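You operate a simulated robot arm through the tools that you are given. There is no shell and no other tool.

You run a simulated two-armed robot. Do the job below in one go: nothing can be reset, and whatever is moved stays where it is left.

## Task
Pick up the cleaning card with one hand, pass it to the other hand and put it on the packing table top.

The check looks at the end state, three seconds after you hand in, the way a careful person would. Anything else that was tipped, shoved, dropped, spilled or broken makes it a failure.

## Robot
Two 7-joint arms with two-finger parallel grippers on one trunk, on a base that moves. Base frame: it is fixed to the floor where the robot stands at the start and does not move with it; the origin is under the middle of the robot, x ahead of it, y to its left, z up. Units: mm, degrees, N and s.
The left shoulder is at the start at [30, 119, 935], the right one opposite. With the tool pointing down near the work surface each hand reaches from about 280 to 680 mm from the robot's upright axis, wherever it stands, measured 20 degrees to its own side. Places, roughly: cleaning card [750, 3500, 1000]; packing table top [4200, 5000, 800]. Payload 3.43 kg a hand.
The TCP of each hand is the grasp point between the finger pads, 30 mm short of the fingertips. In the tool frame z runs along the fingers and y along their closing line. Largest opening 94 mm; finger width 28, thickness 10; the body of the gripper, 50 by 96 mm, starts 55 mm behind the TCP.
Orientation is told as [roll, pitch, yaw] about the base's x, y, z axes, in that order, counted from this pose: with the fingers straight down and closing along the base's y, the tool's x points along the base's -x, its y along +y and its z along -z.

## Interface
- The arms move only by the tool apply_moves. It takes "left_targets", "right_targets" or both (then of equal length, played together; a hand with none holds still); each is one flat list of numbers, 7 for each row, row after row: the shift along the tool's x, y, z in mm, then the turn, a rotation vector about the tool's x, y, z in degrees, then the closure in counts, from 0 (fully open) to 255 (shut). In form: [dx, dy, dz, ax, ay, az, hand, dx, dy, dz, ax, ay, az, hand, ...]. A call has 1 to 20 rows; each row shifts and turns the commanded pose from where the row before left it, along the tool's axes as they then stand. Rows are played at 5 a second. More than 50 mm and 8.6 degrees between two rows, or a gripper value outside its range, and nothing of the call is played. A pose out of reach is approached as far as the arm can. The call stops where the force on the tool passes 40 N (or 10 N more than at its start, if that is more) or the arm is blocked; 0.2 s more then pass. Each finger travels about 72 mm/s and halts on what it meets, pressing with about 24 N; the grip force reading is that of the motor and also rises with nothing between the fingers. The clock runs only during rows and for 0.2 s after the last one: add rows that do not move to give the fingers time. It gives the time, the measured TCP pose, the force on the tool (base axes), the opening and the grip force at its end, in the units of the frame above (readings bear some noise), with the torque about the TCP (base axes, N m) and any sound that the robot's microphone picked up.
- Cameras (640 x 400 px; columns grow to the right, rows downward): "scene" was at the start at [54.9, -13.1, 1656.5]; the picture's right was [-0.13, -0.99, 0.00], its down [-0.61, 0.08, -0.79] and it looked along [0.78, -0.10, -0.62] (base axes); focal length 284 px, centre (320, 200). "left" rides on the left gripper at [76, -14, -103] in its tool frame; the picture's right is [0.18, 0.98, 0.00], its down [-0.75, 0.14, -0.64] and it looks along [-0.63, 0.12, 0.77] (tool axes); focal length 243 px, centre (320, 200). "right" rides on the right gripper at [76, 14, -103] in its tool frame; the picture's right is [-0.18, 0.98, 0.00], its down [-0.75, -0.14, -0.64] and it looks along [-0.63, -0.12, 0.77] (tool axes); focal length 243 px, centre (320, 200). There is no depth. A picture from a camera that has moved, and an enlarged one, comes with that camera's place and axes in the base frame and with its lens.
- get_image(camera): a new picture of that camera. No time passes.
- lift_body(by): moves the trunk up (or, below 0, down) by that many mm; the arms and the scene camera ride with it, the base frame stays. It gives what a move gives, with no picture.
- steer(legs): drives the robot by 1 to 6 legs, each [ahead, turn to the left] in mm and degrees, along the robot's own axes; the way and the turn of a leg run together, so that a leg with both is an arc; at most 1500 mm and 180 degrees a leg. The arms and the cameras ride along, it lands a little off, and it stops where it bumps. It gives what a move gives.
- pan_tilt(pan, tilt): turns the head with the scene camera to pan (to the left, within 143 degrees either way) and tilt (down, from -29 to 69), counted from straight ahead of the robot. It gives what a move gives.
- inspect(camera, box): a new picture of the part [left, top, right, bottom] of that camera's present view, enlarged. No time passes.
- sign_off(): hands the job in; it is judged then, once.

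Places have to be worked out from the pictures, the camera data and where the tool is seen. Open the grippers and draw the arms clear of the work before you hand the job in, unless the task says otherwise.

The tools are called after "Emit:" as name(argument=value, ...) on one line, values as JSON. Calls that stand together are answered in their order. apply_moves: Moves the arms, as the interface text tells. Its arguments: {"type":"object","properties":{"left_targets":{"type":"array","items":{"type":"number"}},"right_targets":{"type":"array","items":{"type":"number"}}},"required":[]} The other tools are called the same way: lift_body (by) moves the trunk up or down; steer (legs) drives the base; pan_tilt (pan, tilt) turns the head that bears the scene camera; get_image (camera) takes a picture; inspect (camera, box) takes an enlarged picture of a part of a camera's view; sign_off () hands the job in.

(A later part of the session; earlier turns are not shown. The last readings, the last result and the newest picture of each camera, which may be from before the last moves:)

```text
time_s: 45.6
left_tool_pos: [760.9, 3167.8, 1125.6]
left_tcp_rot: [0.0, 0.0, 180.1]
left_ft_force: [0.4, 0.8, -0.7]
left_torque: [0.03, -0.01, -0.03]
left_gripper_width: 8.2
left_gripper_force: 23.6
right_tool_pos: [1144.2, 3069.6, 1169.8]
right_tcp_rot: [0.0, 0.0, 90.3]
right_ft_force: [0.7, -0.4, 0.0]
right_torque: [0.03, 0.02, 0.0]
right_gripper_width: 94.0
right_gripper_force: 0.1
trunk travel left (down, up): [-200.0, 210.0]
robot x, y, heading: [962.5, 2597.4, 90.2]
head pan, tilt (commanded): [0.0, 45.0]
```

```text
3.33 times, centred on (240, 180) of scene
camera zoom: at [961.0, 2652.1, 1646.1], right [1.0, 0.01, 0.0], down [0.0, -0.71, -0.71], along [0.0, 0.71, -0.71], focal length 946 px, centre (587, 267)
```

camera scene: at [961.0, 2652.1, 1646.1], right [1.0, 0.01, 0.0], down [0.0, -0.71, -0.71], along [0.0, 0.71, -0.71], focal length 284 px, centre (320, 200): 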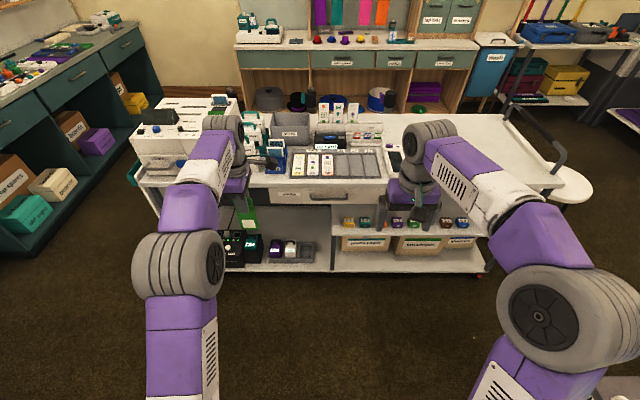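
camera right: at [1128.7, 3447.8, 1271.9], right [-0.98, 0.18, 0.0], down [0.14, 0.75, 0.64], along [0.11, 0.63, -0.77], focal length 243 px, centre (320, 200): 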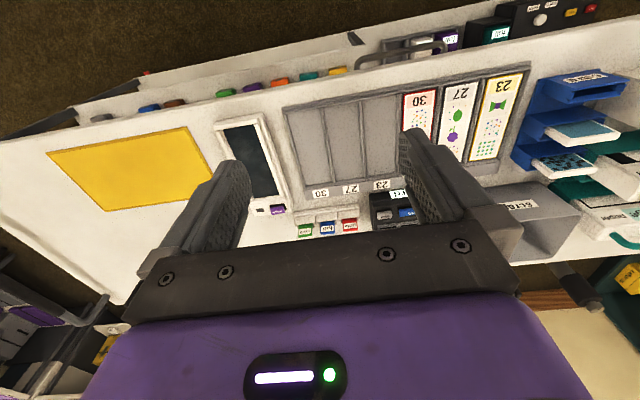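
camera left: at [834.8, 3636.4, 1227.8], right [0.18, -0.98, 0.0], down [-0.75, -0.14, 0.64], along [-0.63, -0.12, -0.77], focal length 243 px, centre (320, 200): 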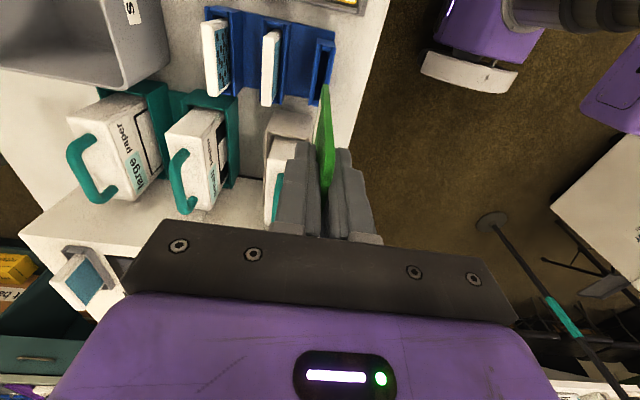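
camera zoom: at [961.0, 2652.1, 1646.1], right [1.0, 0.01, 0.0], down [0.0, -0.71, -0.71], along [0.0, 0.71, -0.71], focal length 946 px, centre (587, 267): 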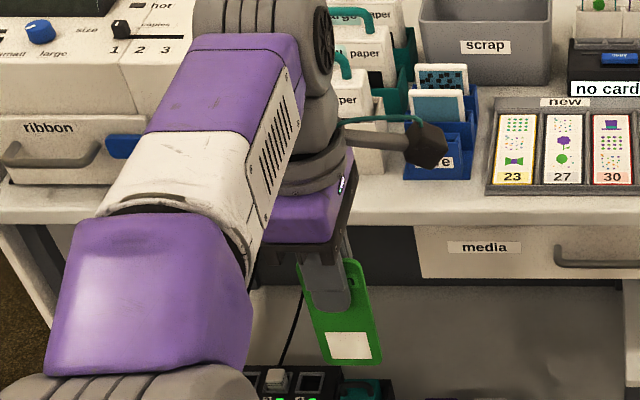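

The card is about 120 mm long, hanging ~110 mm below the left TCP, tilted little. For the handover I turn the right hand so that it points to the robot's left with fingers closing forward/backward (120° about tool (−1,1,1)), well away from the card.

Emit:
apply_moves(right_targets=[0, 0, 0, -4.949, 4.949, 4.949, 0, 0, 0, 0, -4.949, 4.949, 4.949, 0, 0, 0, 0, -4.949, 4.949, 4.949, 0, 0, 0, 0, -4.949, 4.949, 4.949, 0, 0, 0, 0, -4.949, 4.949, 4.949, 0, 0, 0, 0, -4.949, 4.949, 4.949, 0, 0, 0, 0, -4.949, 4.949, 4.949, 0, 0, 0, 0, -4.949, 4.949, 4.949, 0, 0, 0, 0, -4.949, 4.949, 4.949, 0, 0, 0, 0, -4.949, 4.949, 4.949, 0, 0, 0, 0, -4.949, 4.949, 4.949, 0, 0, 0, 0, -4.949, 4.949, 4.949, 0, 0, 0, 0, -4.949, 4.949, 4.949, 0, 0, 0, 0, -4.949, 4.949, 4.949, 0, 0, 0, 0, 0, 0, 0, 0])

Emit:
get_image(camera="scene")

Emit:
get_image(camera="right")

```text
time_s: 48.8
left_tool_pos: [759.8, 3167.2, 1125.9]
left_tcp_rot: [0.0, 0.1, 180.0]
left_ft_force: [0.2, -0.1, 0.4]
left_torque: [0.03, 0.03, 0.0]
left_gripper_width: 8.3
left_gripper_force: 24.2
right_tool_pos: [1145.2, 3068.7, 1168.8]
right_tcp_rot: [-140.6, 89.8, -140.5]
right_ft_force: [-0.8, 0.3, -0.8]
right_torque: [-0.01, 0.03, 0.02]
right_gripper_width: 94.2
right_gripper_force: 0.0
trunk travel left (down, up): [-200.0, 210.0]
robot x, y, heading: [964.1, 2600.1, 90.3]
head pan, tilt (commanded): [0.0, 45.0]
```

```text
taken
camera scene: at [960.9, 2652.2, 1646.1], right [1.0, 0.0, 0.0], down [0.0, -0.71, -0.71], along [0.0, 0.71, -0.71], focal length 284 px, centre (320, 200)
```

scene: 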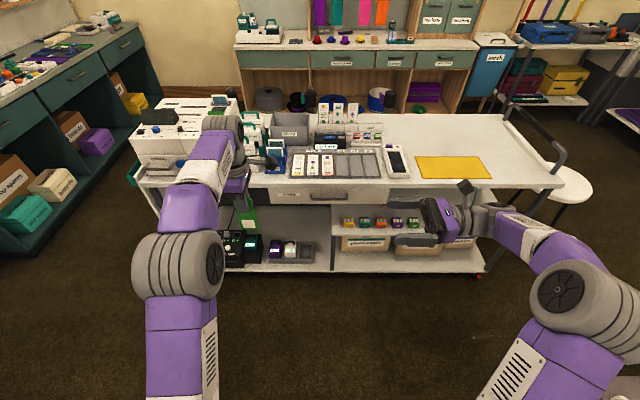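

```text
taken
camera right: at [1247.6, 3083.9, 1245.3], right [0.0, 0.98, -0.19], down [0.64, -0.14, -0.75], along [-0.77, -0.12, -0.63], focal length 243 px, centre (320, 200)
```

right: 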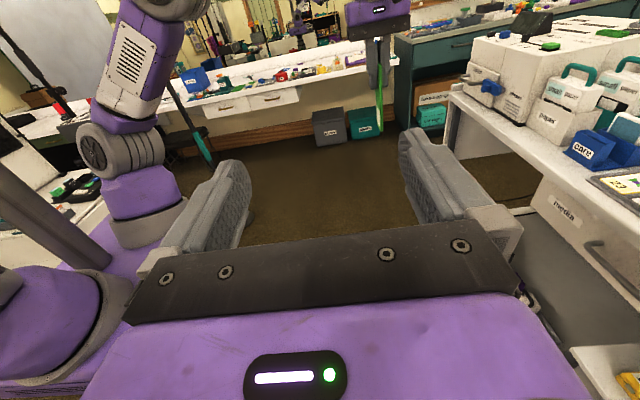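

The right hand now points left with its camera on top. I bring both hands to pre-handover places: left (card) to about (880, 3110, 1150), right to (1010, 3110, 1075), fingertips still ~78 mm short of the card.

Emit:
apply_moves(left_targets=[24, 11.4, -4.8, 0, 0, 0, 255, 24, 11.4, -4.8, 0, 0, 0, 255, 24, 11.4, -4.8, 0, 0, 0, 255, 24, 11.4, -4.8, 0, 0, 0, 255, 24, 11.4, -4.8, 0, 0, 0, 255, 0, 0, 0, 0, 0, 0, 255], right_targets=[-18.8, 8.2, 27, 0, 0, 0, 0, -18.8, 8.2, 27, 0, 0, 0, 0, -18.8, 8.3, 27, 0, 0, 0, 0, -18.8, 8.3, 27, 0, 0, 0, 0, -18.6, 8.3, 27, 0, 0, 0, 0, 0, 0, 0, 0, 0, 0, 0])

Emit:
get_image(camera="scene")

Emit:
get_image(camera="right")

Emit:
get_image(camera="left")

```text
time_s: 50.2
left_tool_pos: [880.3, 3111.0, 1150.4]
left_tcp_rot: [-0.1, 0.0, 180.0]
left_ft_force: [-0.3, 0.2, -0.4]
left_torque: [0.01, 0.0, -0.03]
left_gripper_width: 8.0
left_gripper_force: 23.9
right_tool_pos: [1010.7, 3109.2, 1074.9]
right_tcp_rot: [160.3, 90.0, 160.5]
right_ft_force: [-0.1, 0.4, -0.5]
right_torque: [-0.03, 0.04, -0.02]
right_gripper_width: 94.0
right_gripper_force: 0.0
trunk travel left (down, up): [-200.0, 210.0]
robot x, y, heading: [959.5, 2603.2, 90.4]
head pan, tilt (commanded): [0.0, 45.0]
```

```text
taken
camera scene: at [960.9, 2651.8, 1646.2], right [1.0, 0.0, 0.0], down [0.0, -0.71, -0.71], along [0.0, 0.71, -0.71], focal length 284 px, centre (320, 200)
```

scene: 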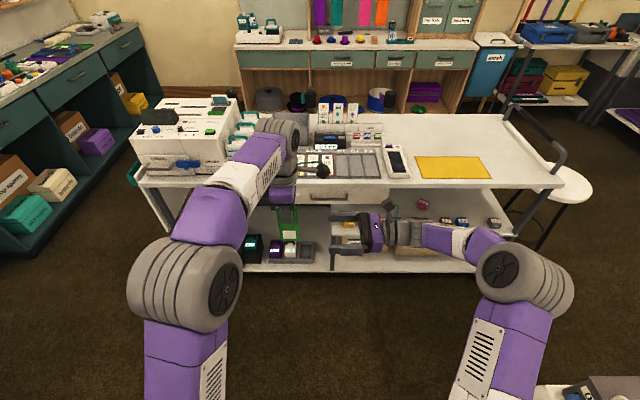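

```text
taken
camera right: at [1112.3, 3123.8, 1151.4], right [0.0, 0.98, -0.18], down [0.64, -0.14, -0.75], along [-0.77, -0.12, -0.63], focal length 243 px, centre (320, 200)
```

right: 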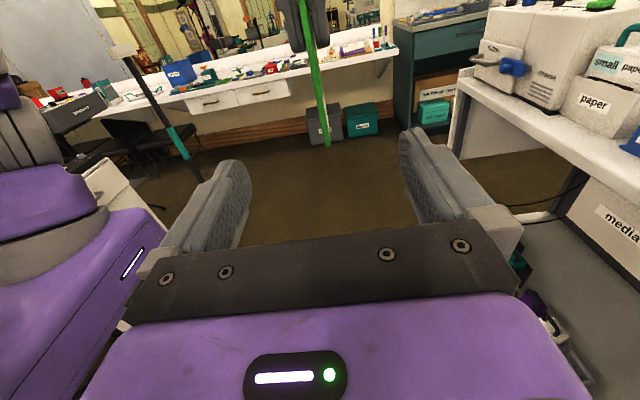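

```text
taken
camera left: at [957.3, 3125.2, 1251.6], right [0.18, -0.98, 0.0], down [-0.75, -0.14, 0.64], along [-0.63, -0.12, -0.77], focal length 243 px, centre (320, 200)
```

left: 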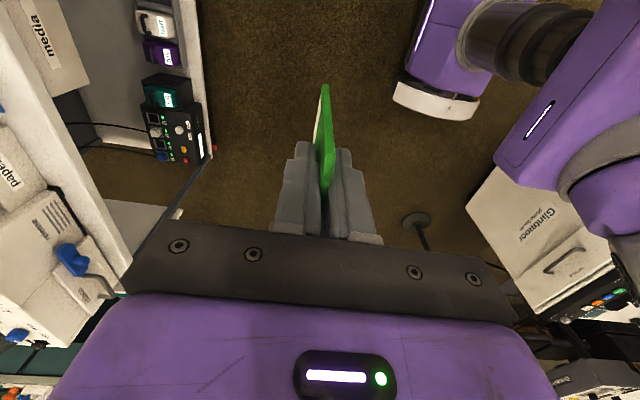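

Emit:
inspect(camera="right", box=[220, 0, 420, 170])

Emit:
inspect(camera="scene", box=[240, 160, 400, 270])

Emit:
inspect(camera="left", box=[260, 60, 380, 240])

```text
2.35 times, centred on (320, 85) of right
camera zoom: at [1112.3, 3123.8, 1151.4], right [0.0, 0.98, -0.18], down [0.64, -0.14, -0.75], along [-0.77, -0.12, -0.63], focal length 571 px, centre (320, 471)
```

zoom: 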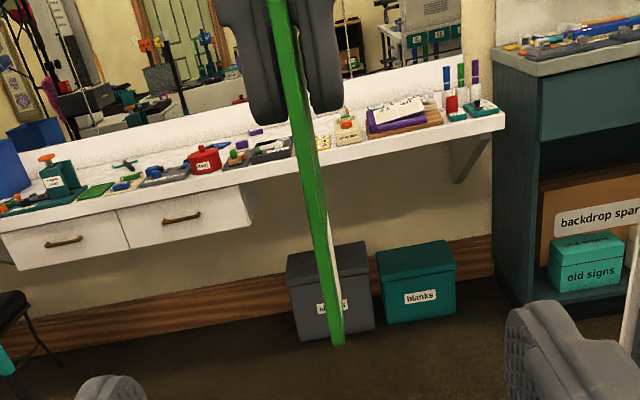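

```text
3.64 times, centred on (320, 215) of scene
camera zoom: at [960.9, 2651.8, 1646.2], right [1.0, 0.0, 0.0], down [0.0, -0.71, -0.71], along [0.0, 0.71, -0.71], focal length 1032 px, centre (320, 146)
```

zoom: 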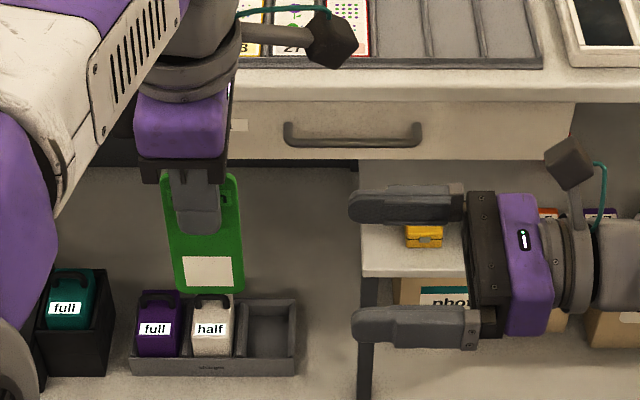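

```text
2.22 times, centred on (320, 150) of left
camera zoom: at [957.3, 3125.2, 1251.6], right [0.18, -0.98, 0.0], down [-0.75, -0.14, 0.64], along [-0.63, -0.12, -0.77], focal length 539 px, centre (320, 311)
```

zoom: 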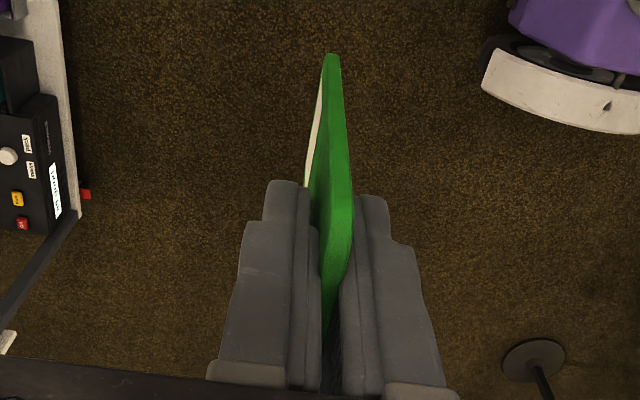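

The card hangs vertical at y ≈ 3111, spanning x ≈ 858–907 and z ≈ 1040–1160. I advance the right hand 100 mm toward −x so its open fingers straddle the card's right half, below the left fingers.

Emit:
apply_moves(right_targets=[0, 2, 25, 0, 0, 0, 0, 0, 0, 25, 0, 0, 0, 0, 0, 0, 25, 0, 0, 0, 0, 0, 0, 24, 0, 0, 0, 0, 0, 0, 0, 0, 0, 0, 0])

Emit:
inspect(camera="scene", box=[240, 160, 400, 270])

Emit:
get_image(camera="right")

Emit:
get_image(camera="left")

```text
time_s: 51.4
left_tool_pos: [880.8, 3111.5, 1149.8]
left_tcp_rot: [0.0, 0.0, 179.9]
left_ft_force: [0.4, 0.3, -0.3]
left_torque: [-0.01, 0.0, 0.01]
left_gripper_width: 8.2
left_gripper_force: 23.8
right_tool_pos: [912.7, 3110.5, 1077.1]
right_tcp_rot: [-139.9, 89.9, -139.8]
right_ft_force: [0.6, -0.6, 0.3]
right_torque: [0.0, -0.01, 0.01]
right_gripper_width: 94.1
right_gripper_force: 0.0
trunk travel left (down, up): [-200.0, 210.0]
robot x, y, heading: [964.3, 2601.0, 90.1]
head pan, tilt (commanded): [0.0, 45.0]
```

```text
3.64 times, centred on (320, 215) of scene
camera zoom: at [961.4, 2651.9, 1646.2], right [1.0, 0.0, 0.0], down [0.0, -0.71, -0.71], along [0.0, 0.71, -0.71], focal length 1032 px, centre (320, 146)
```

zoom: 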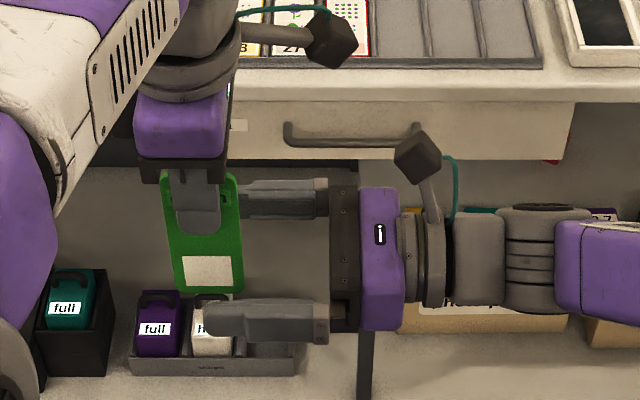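

```text
taken
camera right: at [1013.9, 3126.7, 1153.6], right [0.0, 0.98, -0.18], down [0.64, -0.14, -0.75], along [-0.77, -0.12, -0.63], focal length 243 px, centre (320, 200)
```

right: 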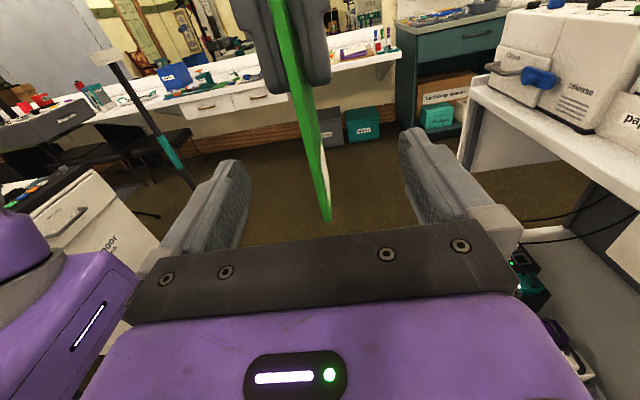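

```text
taken
camera left: at [957.4, 3125.4, 1251.6], right [0.18, -0.98, 0.0], down [-0.75, -0.14, 0.64], along [-0.63, -0.12, -0.77], focal length 243 px, centre (320, 200)
```

left: 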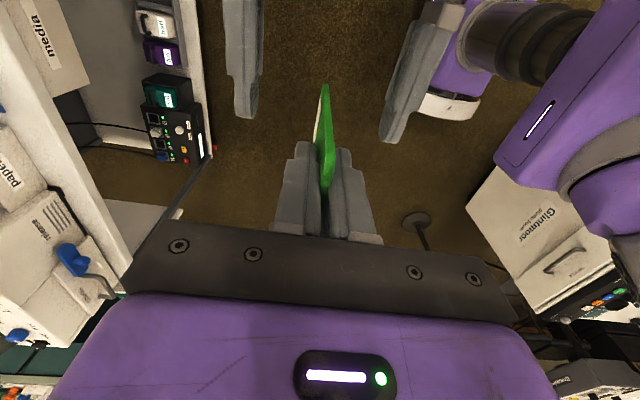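

The card sits between the open right fingers with ~25 mm overlap, below the left fingertips. I close the right hand while the left holds still.

Emit:
apply_moves(left_targets=[0, 0, 0, 0, 0, 0, 255, 0, 0, 0, 0, 0, 0, 255, 0, 0, 0, 0, 0, 0, 255, 0, 0, 0, 0, 0, 0, 255, 0, 0, 0, 0, 0, 0, 255, 0, 0, 0, 0, 0, 0, 255, 0, 0, 0, 0, 0, 0, 255], right_targets=[0, 0, 0, 0, 0, 0, 80, 0, 0, 0, 0, 0, 0, 160, 0, 0, 0, 0, 0, 0, 210, 0, 0, 0, 0, 0, 0, 255, 0, 0, 0, 0, 0, 0, 255, 0, 0, 0, 0, 0, 0, 255, 0, 0, 0, 0, 0, 0, 255])

Emit:
inspect(camera="scene", box=[240, 160, 400, 270])

Emit:
get_image(camera="right")

Emit:
get_image(camera="left")

```text
time_s: 53.0
left_tool_pos: [878.7, 3110.3, 1150.3]
left_tcp_rot: [0.1, 0.0, 180.0]
left_ft_force: [0.2, 4.8, 0.4]
left_torque: [0.09, 0.04, 0.1]
left_gripper_width: 8.1
left_gripper_force: 24.1
right_tool_pos: [911.4, 3111.9, 1078.6]
right_tcp_rot: [-165.6, 89.9, -165.4]
right_ft_force: [-0.1, -6.0, 0.0]
right_torque: [0.28, -0.01, 0.04]
right_gripper_width: 3.4
right_gripper_force: 23.7
trunk travel left (down, up): [-200.0, 210.0]
robot x, y, heading: [956.3, 2600.4, 90.2]
head pan, tilt (commanded): [0.0, 45.0]
```

```text
3.64 times, centred on (320, 215) of scene
camera zoom: at [961.1, 2652.0, 1646.2], right [1.0, 0.0, 0.0], down [0.0, -0.71, -0.71], along [0.0, 0.71, -0.71], focal length 1032 px, centre (320, 146)
```

zoom: 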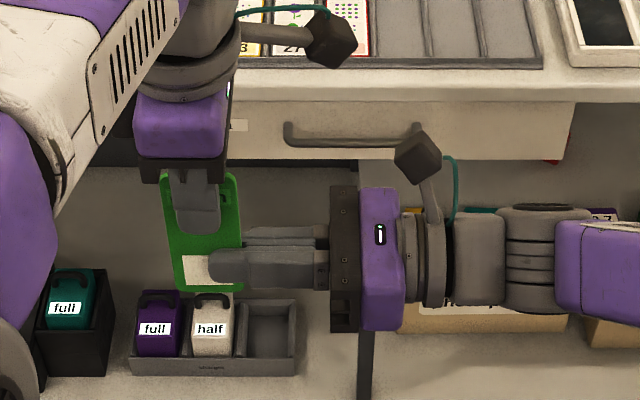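

```text
taken
camera right: at [1013.7, 3126.5, 1153.7], right [0.0, 0.98, -0.18], down [0.64, -0.14, -0.75], along [-0.77, -0.12, -0.63], focal length 243 px, centre (320, 200)
```

right: 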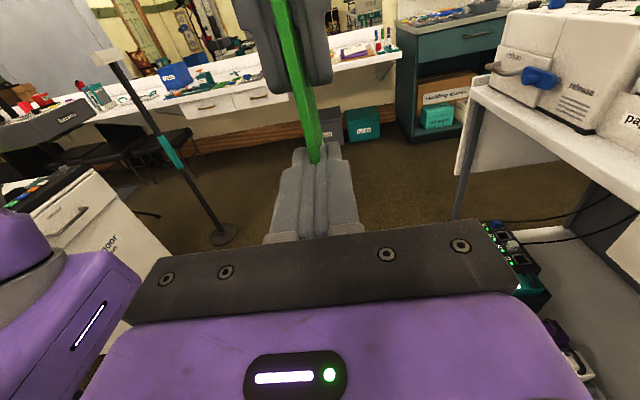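

```text
taken
camera left: at [957.0, 3125.6, 1251.6], right [0.18, -0.98, 0.0], down [-0.75, -0.14, 0.64], along [-0.63, -0.12, -0.77], focal length 243 px, centre (320, 200)
```

left: 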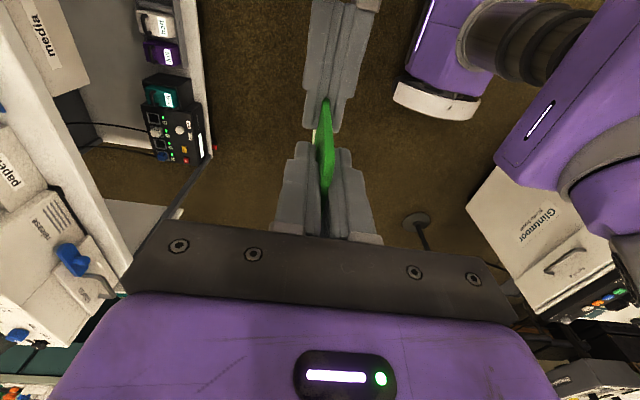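

The right hand closed on the card (3.4 mm opening, 24 N) and the two hands push a few N against each other, so both hold it. I now open the left hand and check that the card stays in the right.

Emit:
apply_moves(left_targets=[0, 0, 0, 0, 0, 0, 230, 0, 0, 0, 0, 0, 0, 180, 0, 0, 0, 0, 0, 0, 120, 0, 0, 0, 0, 0, 0, 60, 0, 0, 0, 0, 0, 0, 60], right_targets=[0, 0, 0, 0, 0, 0, 255, 0, 0, 0, 0, 0, 0, 255, 0, 0, 0, 0, 0, 0, 255, 0, 0, 0, 0, 0, 0, 255, 0, 0, 0, 0, 0, 0, 255])

Emit:
inspect(camera="scene", box=[240, 160, 400, 270])

Emit:
get_image(camera="right")

Emit:
get_image(camera="left")

```text
time_s: 54.2
left_tool_pos: [880.2, 3110.7, 1150.7]
left_tcp_rot: [0.1, 0.0, 180.0]
left_ft_force: [0.3, 0.4, 0.1]
left_torque: [-0.01, -0.01, 0.0]
left_gripper_width: 71.7
left_gripper_force: 0.1
right_tool_pos: [911.6, 3111.9, 1077.5]
right_tcp_rot: [-139.8, 90.0, -139.4]
right_ft_force: [0.4, 0.3, 1.1]
right_torque: [-0.01, 0.02, -0.02]
right_gripper_width: 3.5
right_gripper_force: 23.9
trunk travel left (down, up): [-200.0, 210.0]
robot x, y, heading: [962.9, 2602.1, 90.3]
head pan, tilt (commanded): [0.0, 45.0]
```

```text
3.64 times, centred on (320, 215) of scene
camera zoom: at [961.1, 2652.0, 1646.2], right [1.0, 0.0, 0.0], down [0.0, -0.71, -0.71], along [0.0, 0.71, -0.71], focal length 1032 px, centre (320, 146)
```

zoom: 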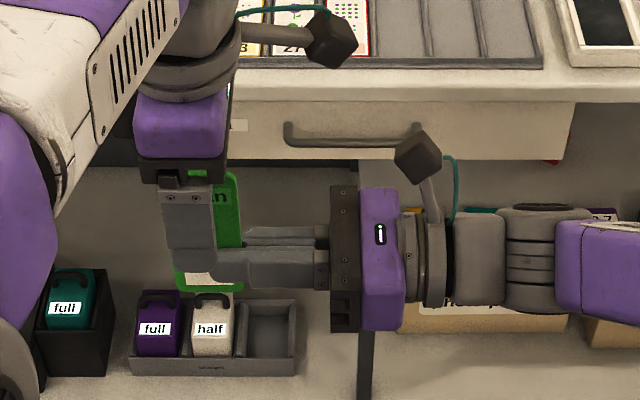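

```text
taken
camera right: at [1013.9, 3126.7, 1153.6], right [0.0, 0.98, -0.18], down [0.64, -0.14, -0.75], along [-0.77, -0.12, -0.63], focal length 243 px, centre (320, 200)
```

right: 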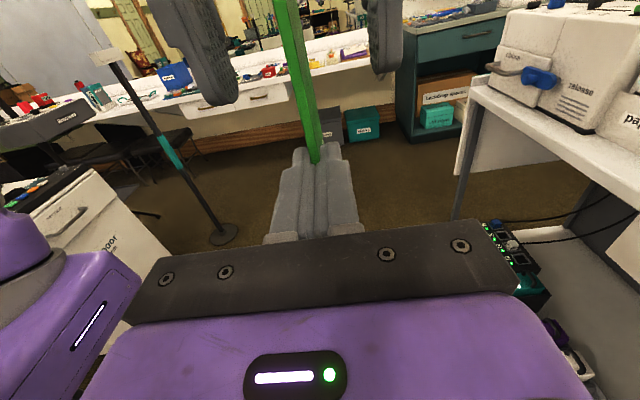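

```text
taken
camera left: at [957.1, 3125.5, 1251.5], right [0.18, -0.98, 0.0], down [-0.75, -0.14, 0.64], along [-0.63, -0.12, -0.77], focal length 243 px, centre (320, 200)
```

left: 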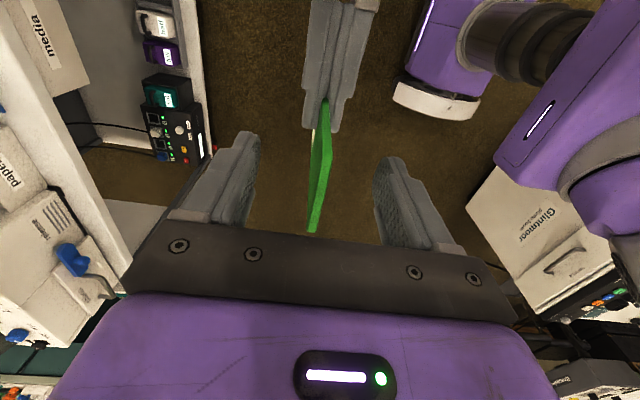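

The card is now held by the right hand alone (23.9 N, no strain). I raise the left hand clear, then move it back to the left with its fingers open.

Emit:
apply_moves(left_targets=[0, 0, -20, 0, 0, 0, 60, 0, 0, -35, 0, 0, 0, 60, 0, 0, -40, 0, 0, 0, 60, -25, 0, -10, 0, 0, 0, 60, -40, 0, 0, 0, 0, 0, 60, -40, 0, 0, 0, 0, 0, 60, -25, 0, 0, 0, 0, 0, 60, 0, 0, 0, 0, 0, 0, 60])

Emit:
inspect(camera="scene", box=[240, 160, 400, 270])

Emit:
get_image(camera="scene")

```text
time_s: 56.0
left_tool_pos: [749.1, 3111.6, 1255.2]
left_tcp_rot: [0.0, 0.0, 179.9]
left_ft_force: [0.3, -0.4, 0.4]
left_torque: [-0.01, 0.01, -0.03]
left_gripper_width: 71.6
left_gripper_force: 0.1
right_tool_pos: [912.9, 3112.0, 1077.6]
right_tcp_rot: [-143.5, 89.9, -143.2]
right_ft_force: [0.7, 0.0, -0.5]
right_torque: [0.0, 0.0, -0.03]
right_gripper_width: 4.0
right_gripper_force: 24.1
trunk travel left (down, up): [-200.0, 210.0]
robot x, y, heading: [959.9, 2605.5, 90.3]
head pan, tilt (commanded): [0.0, 45.0]
```

```text
3.64 times, centred on (320, 215) of scene
camera zoom: at [961.4, 2652.1, 1646.2], right [1.0, 0.0, 0.0], down [0.0, -0.71, -0.71], along [0.0, 0.71, -0.71], focal length 1032 px, centre (320, 146)
```

zoom: 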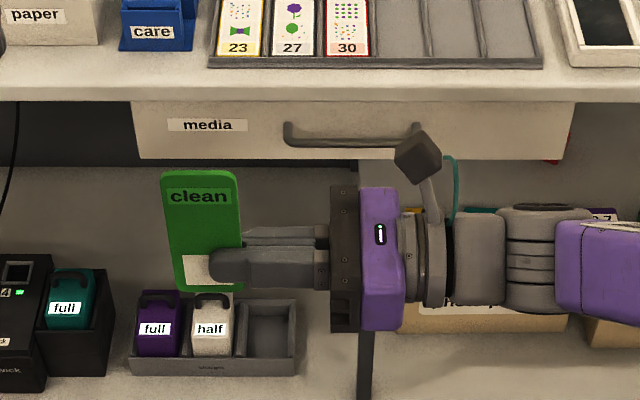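

```text
taken
camera scene: at [961.4, 2652.1, 1646.2], right [1.0, 0.0, 0.0], down [0.0, -0.71, -0.71], along [0.0, 0.71, -0.71], focal length 284 px, centre (320, 200)
```

scene: 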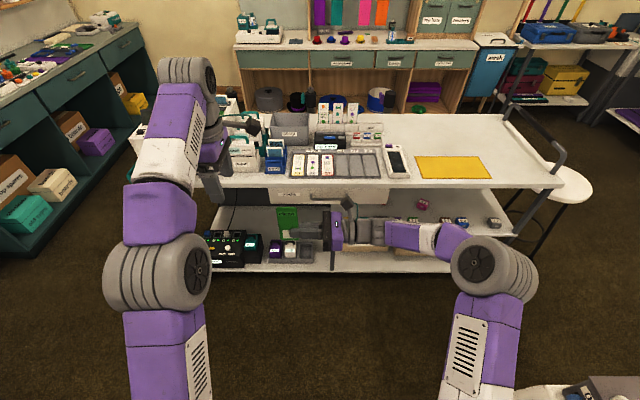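

The card stays firmly in the right hand. Now I look toward the packing table, to the right-front (bearing about −54° from my heading).

Emit:
pan_tilt(pan=-50, tilt=22)

Emit:
get_image(camera="scene")

Emit:
inspect(camera="scene", box=[200, 60, 520, 260])

```text
time_s: 57.2
left_tool_pos: [749.4, 3112.2, 1254.9]
left_tcp_rot: [-0.1, -0.1, 180.0]
left_ft_force: [-0.6, 0.2, -0.1]
left_torque: [0.01, -0.02, 0.0]
left_gripper_width: 71.8
left_gripper_force: 0.1
right_tool_pos: [912.1, 3111.5, 1077.1]
right_tcp_rot: [-142.6, 90.0, -142.4]
right_ft_force: [0.3, -0.4, -0.9]
right_torque: [0.02, -0.02, -0.01]
right_gripper_width: 3.7
right_gripper_force: 24.0
trunk travel left (down, up): [-200.0, 210.0]
robot x, y, heading: [963.6, 2606.2, 90.5]
head pan, tilt (commanded): [-50.0, 22.0]
```

```text
taken
camera scene: at [1032.2, 2630.7, 1681.5], right [0.65, -0.76, 0.0], down [-0.29, -0.24, -0.93], along [0.71, 0.6, -0.38], focal length 284 px, centre (320, 200)
```

scene: 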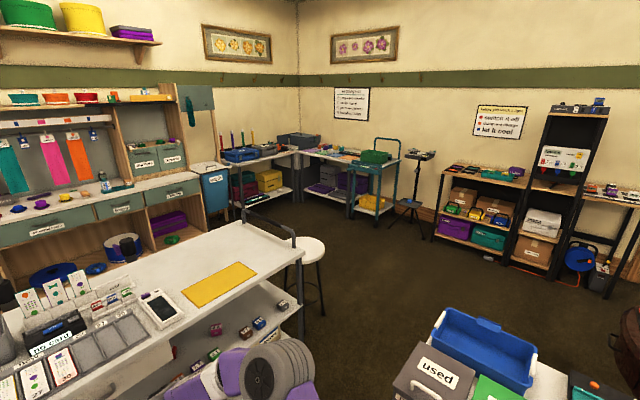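

```text
2.00 times, centred on (360, 160) of scene
camera zoom: at [1032.2, 2630.7, 1681.5], right [0.65, -0.76, 0.0], down [-0.29, -0.24, -0.93], along [0.71, 0.6, -0.38], focal length 568 px, centre (240, 280)
```

zoom: 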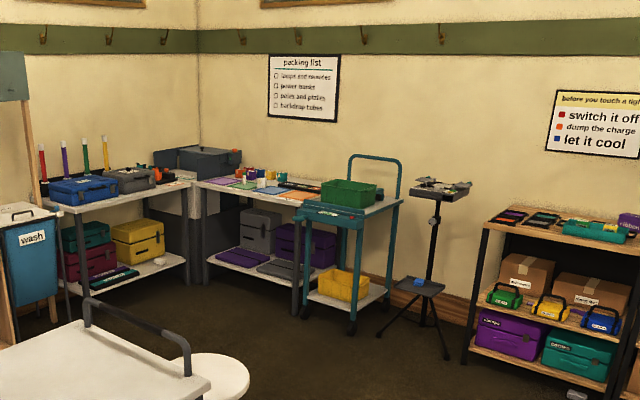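

The packing table is the grey-legged table under the "packing list" sign (front edge x ≈ 3970, y ≈ 4640–5460), facing −x, with the teal cart beside it. I need to judge the passage between the cloth table's end and the trolley, so I look right and down.

Emit:
pan_tilt(pan=-60, tilt=50)

Emit:
get_image(camera="scene")

Emit:
pan_tilt(pan=-100, tilt=35)

Emit:
get_image(camera="scene")

```text
time_s: 58.1
left_tool_pos: [750.0, 3111.8, 1254.9]
left_tcp_rot: [0.0, 0.0, 180.0]
left_ft_force: [-1.0, -0.2, 0.2]
left_torque: [0.0, 0.0, 0.0]
left_gripper_width: 71.9
left_gripper_force: 0.0
right_tool_pos: [912.9, 3112.2, 1077.8]
right_tcp_rot: [-141.8, 89.9, -141.6]
right_ft_force: [-0.4, -0.3, 0.0]
right_torque: [0.0, 0.0, 0.01]
right_gripper_width: 3.6
right_gripper_force: 24.2
trunk travel left (down, up): [-200.0, 210.0]
robot x, y, heading: [965.3, 2600.5, 90.5]
head pan, tilt (commanded): [-60.0, 50.0]
```

```text
taken
camera scene: at [1027.9, 2609.5, 1639.3], right [0.5, -0.86, 0.0], down [-0.66, -0.39, -0.64], along [0.56, 0.32, -0.77], focal length 284 px, centre (320, 200)
```

scene: 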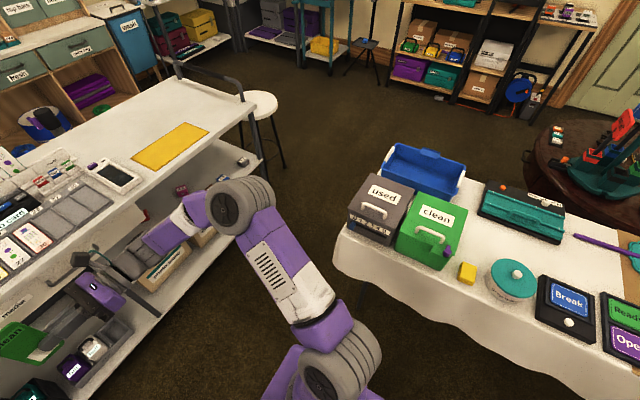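

```text
time_s: 59.2
left_tool_pos: [749.3, 3111.7, 1256.2]
left_tcp_rot: [0.0, 0.0, 180.0]
left_ft_force: [-0.7, -0.8, 1.5]
left_torque: [-0.01, 0.02, 0.02]
left_gripper_width: 71.9
left_gripper_force: 0.0
right_tool_pos: [911.5, 3110.7, 1078.0]
right_tcp_rot: [-144.2, 89.9, -143.9]
right_ft_force: [0.4, -0.6, -0.9]
right_torque: [-0.02, 0.01, 0.01]
right_gripper_width: 3.5
right_gripper_force: 24.3
trunk travel left (down, up): [-200.0, 210.0]
robot x, y, heading: [962.5, 2602.5, 90.0]
head pan, tilt (commanded): [-100.0, 35.0]
```

```text
taken
camera scene: at [1048.2, 2555.8, 1660.9], right [-0.17, -0.99, 0.0], down [-0.57, 0.1, -0.82], along [0.81, -0.14, -0.57], focal length 284 px, centre (320, 200)
```

scene: 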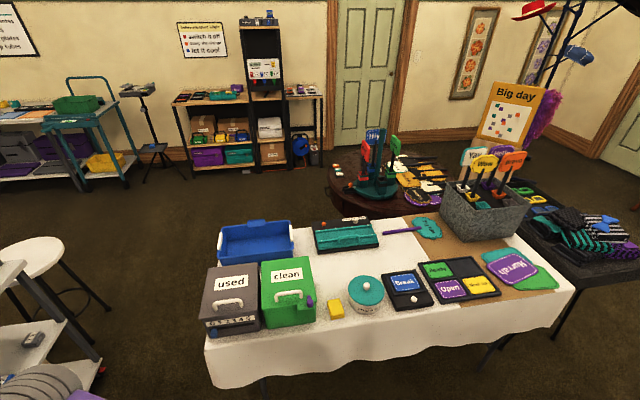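

The passage between cloth table end (y ≈ 2850) and trolley front (y ≈ 3510) is about 650 mm wide for x 1550–2000. I need my own base width, so I look at my base with the left-hand camera.

Emit:
get_image(camera="left")

Emit:
inspect(camera="left", box=[360, 0, 640, 200])

Emit:
get_image(camera="right")

```text
taken
camera left: at [826.4, 3125.9, 1356.6], right [0.18, -0.98, 0.0], down [-0.75, -0.14, 0.64], along [-0.63, -0.12, -0.77], focal length 243 px, centre (320, 200)
```

left: 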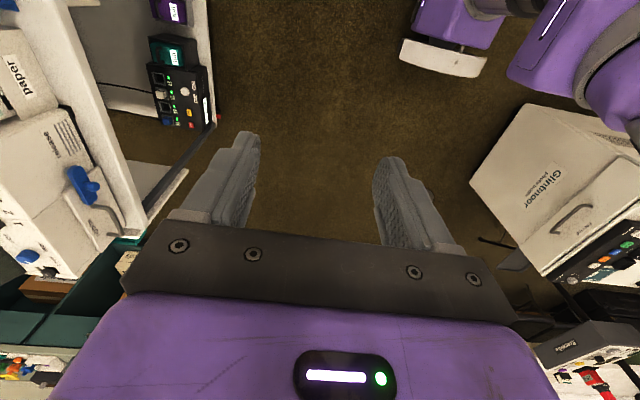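

```text
2.00 times, centred on (500, 100) of left
camera zoom: at [826.4, 3125.9, 1356.6], right [0.18, -0.98, 0.0], down [-0.75, -0.14, 0.64], along [-0.63, -0.12, -0.77], focal length 485 px, centre (-40, 400)
```

zoom: 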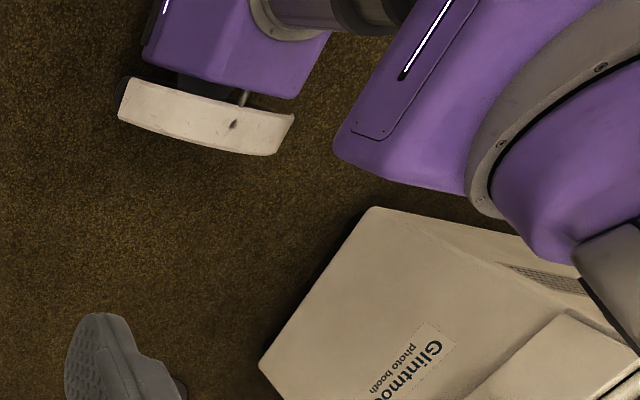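

```text
taken
camera right: at [1013.9, 3126.7, 1153.6], right [0.0, 0.98, -0.18], down [0.64, -0.14, -0.75], along [-0.77, -0.12, -0.63], focal length 243 px, centre (320, 200)
```

right: 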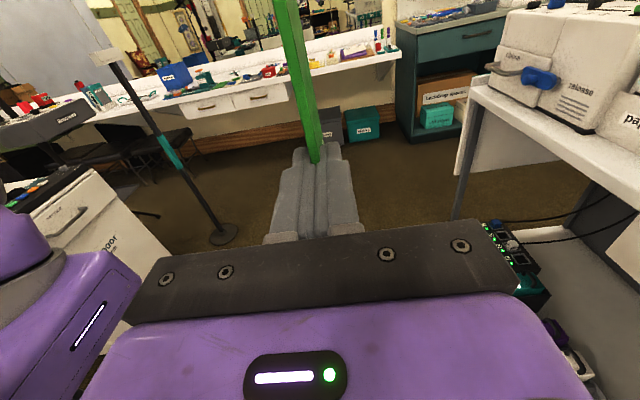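

My base is a low plate about 600 mm wide (±296) and ~410 mm long; at floor level the gap runs from the table leg (y ≈ 2754) to the trolley castors (y ≈ 3580), and everything higher is narrow or well above the table items. I take a right-hand arc of ~560 mm radius so that I come out heading +x on the line y ≈ 3160.

Emit:
steer(legs=[[860, -90]])

Emit:
pan_tilt(pan=0, tilt=45)

Emit:
get_image(camera="scene")

```text
time_s: 63.7
left_tool_pos: [1997.0, 3394.8, 1254.9]
left_tcp_rot: [0.0, 0.0, 92.3]
left_ft_force: [-0.3, -0.7, -0.5]
left_torque: [0.0, 0.03, 0.03]
left_gripper_width: 71.7
left_gripper_force: 0.0
right_tool_pos: [2003.5, 3233.6, 1077.7]
right_tcp_rot: [-133.2, 89.9, 139.1]
right_ft_force: [0.4, -0.6, 0.1]
right_torque: [0.02, -0.01, -0.02]
right_gripper_width: 3.7
right_gripper_force: 24.3
trunk travel left (down, up): [-200.0, 210.0]
robot x, y, heading: [1493.6, 3163.7, 2.7]
head pan, tilt (commanded): [-100.0, 35.0]
cut short: leg 1
```

```text
time_s: 65.5
left_tool_pos: [1996.4, 3395.7, 1255.1]
left_tcp_rot: [0.0, 0.0, 92.3]
left_ft_force: [-0.5, 0.3, 0.4]
left_torque: [-0.02, 0.01, 0.02]
left_gripper_width: 72.1
left_gripper_force: 0.1
right_tool_pos: [2003.9, 3233.0, 1077.8]
right_tcp_rot: [-137.4, 89.8, 135.2]
right_ft_force: [-0.4, 0.5, -0.1]
right_torque: [0.05, 0.03, 0.01]
right_gripper_width: 3.6
right_gripper_force: 24.5
trunk travel left (down, up): [-200.0, 210.0]
robot x, y, heading: [1496.6, 3162.4, 2.5]
head pan, tilt (commanded): [0.0, 45.0]
```

```text
taken
camera scene: at [1547.1, 3163.4, 1646.2], right [0.04, -1.0, 0.0], down [-0.71, -0.03, -0.71], along [0.71, 0.03, -0.71], focal length 284 px, centre (320, 200)
```

scene: 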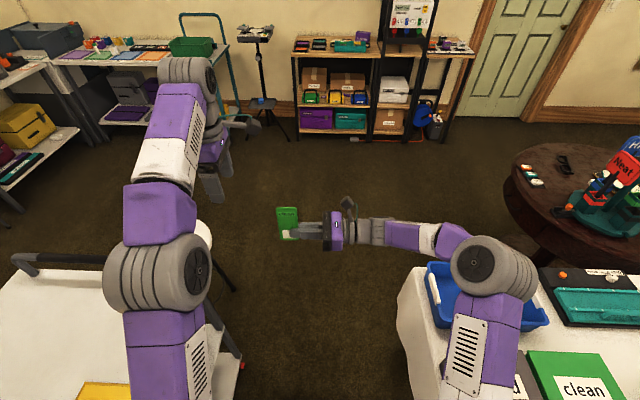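

The drive was cut short just before the end (heading 2.7°, at (1496, 3163)), so something may be touching. I look down on both sides before moving on.

Emit:
pan_tilt(pan=-60, tilt=60)

Emit:
get_image(camera="scene")

Emit:
pan_tilt(pan=60, tilt=60)

Emit:
get_image(camera="scene")

Emit:
get_image(camera="left")

Emit:
get_image(camera="right")

```text
time_s: 66.8
left_tool_pos: [1996.8, 3395.6, 1255.2]
left_tcp_rot: [0.1, 0.0, 92.3]
left_ft_force: [0.0, 0.6, 0.1]
left_torque: [0.04, -0.01, 0.01]
left_gripper_width: 72.0
left_gripper_force: 0.1
right_tool_pos: [2003.8, 3233.0, 1079.6]
right_tcp_rot: [-136.3, 90.0, 136.1]
right_ft_force: [0.1, 0.2, -0.2]
right_torque: [-0.03, 0.0, -0.03]
right_gripper_width: 3.4
right_gripper_force: 24.2
trunk travel left (down, up): [-200.0, 210.0]
robot x, y, heading: [1497.4, 3163.1, 2.5]
head pan, tilt (commanded): [-60.0, 60.0]
```

```text
taken
camera scene: at [1501.7, 3103.8, 1626.7], right [-0.84, -0.54, 0.0], down [-0.47, 0.73, -0.5], along [0.27, -0.42, -0.87], focal length 284 px, centre (320, 200)
```

scene: 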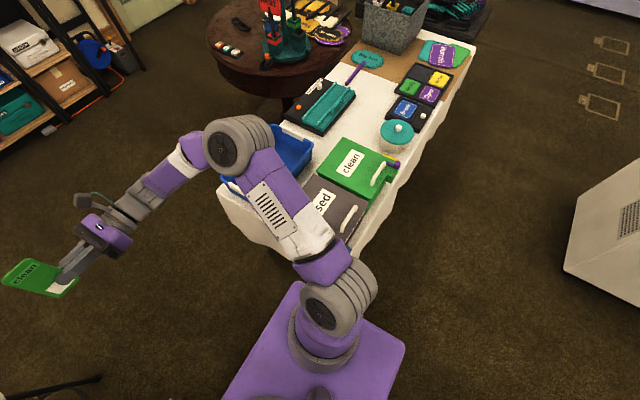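

```text
time_s: 68.8
left_tool_pos: [1997.2, 3396.4, 1254.8]
left_tcp_rot: [0.0, -0.1, 92.2]
left_ft_force: [0.7, 0.0, 0.5]
left_torque: [-0.02, 0.0, 0.02]
left_gripper_width: 71.8
left_gripper_force: 0.1
right_tool_pos: [2003.0, 3233.5, 1077.6]
right_tcp_rot: [-137.6, 89.9, 134.8]
right_ft_force: [-0.5, -1.1, -1.0]
right_torque: [0.03, -0.03, 0.0]
right_gripper_width: 3.9
right_gripper_force: 23.4
trunk travel left (down, up): [-200.0, 210.0]
robot x, y, heading: [1495.2, 3161.1, 2.2]
head pan, tilt (commanded): [60.0, 60.0]
```

```text
taken
camera scene: at [1496.7, 3219.1, 1626.7], right [0.89, -0.46, 0.0], down [-0.4, -0.77, -0.5], along [0.23, 0.44, -0.87], focal length 284 px, centre (320, 200)
```

scene: 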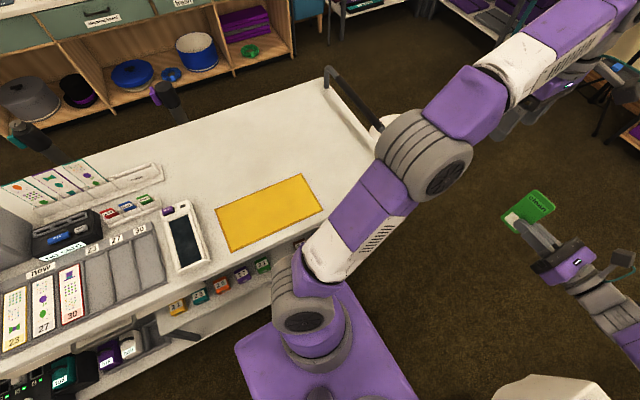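

```text
taken
camera left: at [2014.0, 3320.5, 1356.7], right [-0.98, -0.22, 0.0], down [-0.17, 0.75, 0.64], along [-0.14, 0.63, -0.77], focal length 243 px, centre (320, 200)
```

left: 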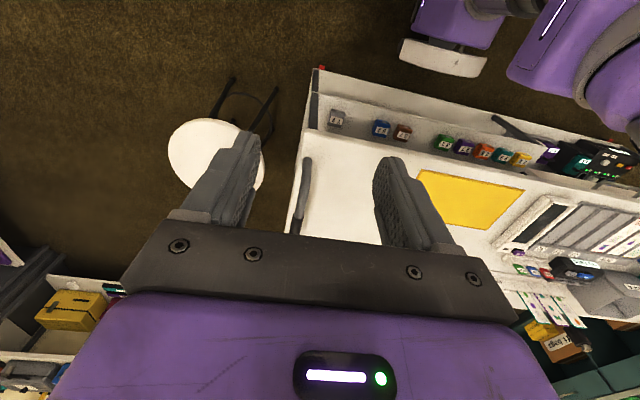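

```text
taken
camera right: at [2021.4, 3131.5, 1153.6], right [0.98, 0.04, -0.18], down [-0.11, -0.65, -0.75], along [-0.15, 0.76, -0.63], focal length 243 px, centre (320, 200)
```

right: 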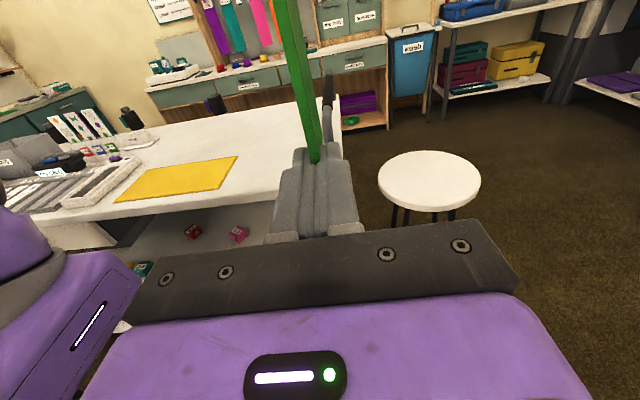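

Nothing visible has moved; the base's left side is ~100 mm clear of the trolley. I suspect the right front of the base near the cloth table's leg, so I look straight down there.

Emit:
pan_tilt(pan=-45, tilt=69)

Emit:
get_image(camera="scene")

Emit:
pan_tilt(pan=-85, tilt=69)

Emit:
get_image(camera="scene")

```text
time_s: 70.6
left_tool_pos: [1995.9, 3395.9, 1254.6]
left_tcp_rot: [-0.1, 0.0, 92.2]
left_ft_force: [-0.4, -0.6, -0.2]
left_torque: [-0.02, 0.03, 0.0]
left_gripper_width: 72.1
left_gripper_force: 0.0
right_tool_pos: [2003.2, 3234.7, 1077.7]
right_tcp_rot: [-135.8, 89.9, 136.7]
right_ft_force: [0.0, 1.2, 0.4]
right_torque: [0.01, 0.0, 0.01]
right_gripper_width: 3.5
right_gripper_force: 24.1
trunk travel left (down, up): [-200.0, 210.0]
robot x, y, heading: [1492.9, 3159.8, 2.5]
head pan, tilt (commanded): [-45.0, 68.8]
```

```text
taken
camera scene: at [1507.1, 3122.2, 1617.3], right [-0.68, -0.74, 0.0], down [-0.69, 0.63, -0.36], along [0.27, -0.24, -0.93], focal length 284 px, centre (320, 200)
```

scene: 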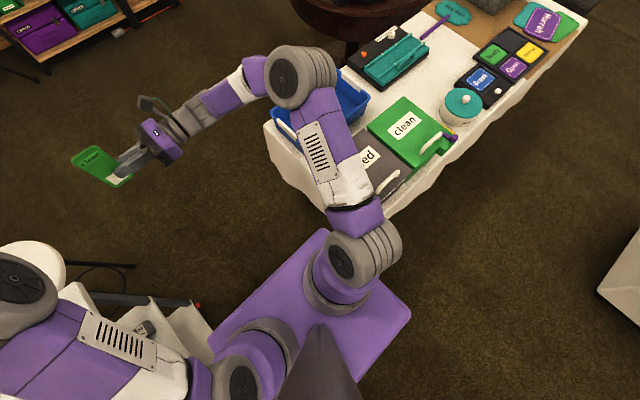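

```text
time_s: 71.7
left_tool_pos: [1997.1, 3394.8, 1254.5]
left_tcp_rot: [0.0, 0.0, 92.2]
left_ft_force: [0.2, -0.5, 0.9]
left_torque: [0.01, 0.04, -0.02]
left_gripper_width: 72.0
left_gripper_force: 0.1
right_tool_pos: [2003.1, 3234.4, 1078.3]
right_tcp_rot: [-137.2, 90.0, 135.3]
right_ft_force: [0.1, 0.4, -0.4]
right_torque: [-0.01, -0.01, -0.02]
right_gripper_width: 3.8
right_gripper_force: 23.6
trunk travel left (down, up): [-200.0, 210.0]
robot x, y, heading: [1497.8, 3164.8, 2.3]
head pan, tilt (commanded): [-85.0, 68.8]
```

```text
taken
camera scene: at [1473.2, 3104.6, 1617.3], right [-0.99, -0.13, 0.0], down [-0.12, 0.92, -0.36], along [0.05, -0.36, -0.93], focal length 284 px, centre (320, 200)
```

scene: 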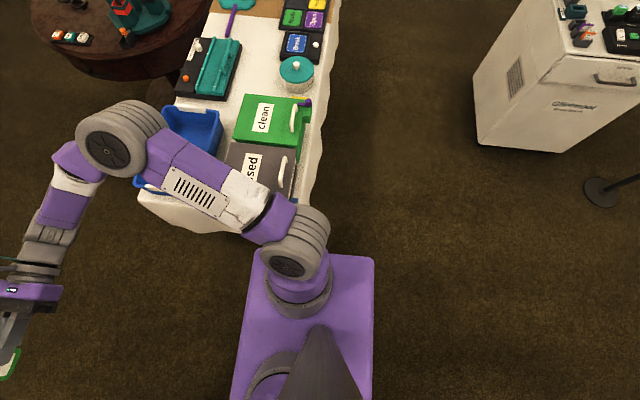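

From here the trunk clears the cloth by about 100 mm, so the cause is unclear; I want to see the floor by the base's right front. I turn the left hand back by 180° (in two steps) so its camera looks toward that side.

Emit:
apply_moves(left_targets=[0, 0, 0, 0, 0, 8.2, 60, 0, 0, 0, 0, 0, 8.2, 60, 0, 0, 0, 0, 0, 8.2, 60, 0, 0, 0, 0, 0, 8.2, 60, 0, 0, 0, 0, 0, 8.2, 60, 0, 0, 0, 0, 0, 8.2, 60, 0, 0, 0, 0, 0, 8.2, 60, 0, 0, 0, 0, 0, 8.2, 60, 0, 0, 0, 0, 0, 8.2, 60, 0, 0, 0, 0, 0, 8.2, 60, 0, 0, 0, 0, 0, 8.0, 60, 0, 0, 0, 0, 0, 8.2, 60, 0, 0, 0, 0, 0, 8.2, 60, 0, 0, 0, 0, 0, 8.2, 60, 0, 0, 0, 0, 0, 8.2, 60, 0, 0, 0, 0, 0, 8.2, 60, 0, 0, 0, 0, 0, 8.2, 60, 0, 0, 0, 0, 0, 8.2, 60])

Emit:
get_image(camera="left")

```text
time_s: 75.5
left_tool_pos: [1996.3, 3394.8, 1255.0]
left_tcp_rot: [0.0, 0.0, -55.4]
left_ft_force: [-0.1, 0.1, 0.0]
left_torque: [-0.02, -0.05, -0.03]
left_gripper_width: 71.9
left_gripper_force: 0.1
right_tool_pos: [2003.4, 3234.1, 1077.6]
right_tcp_rot: [-137.2, 89.9, 135.2]
right_ft_force: [0.4, 0.4, 0.1]
right_torque: [-0.02, 0.0, -0.01]
right_gripper_width: 3.4
right_gripper_force: 24.7
trunk travel left (down, up): [-200.0, 210.0]
robot x, y, heading: [1495.5, 3160.5, 2.5]
head pan, tilt (commanded): [-85.0, 68.8]
```

```text
taken
camera left: at [1941.7, 3450.6, 1356.9], right [0.7, 0.71, 0.0], down [0.54, -0.54, 0.64], along [0.46, -0.45, -0.77], focal length 243 px, centre (320, 200)
```

left: 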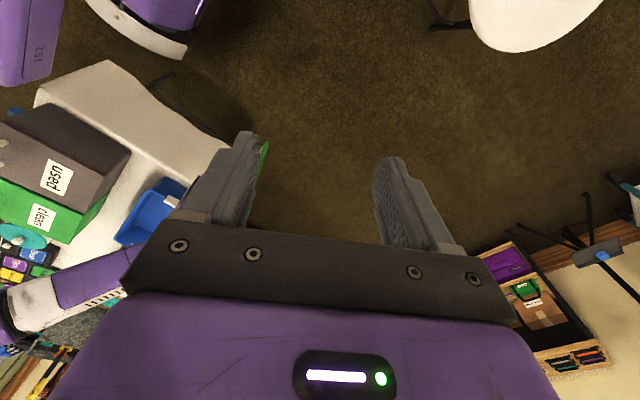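

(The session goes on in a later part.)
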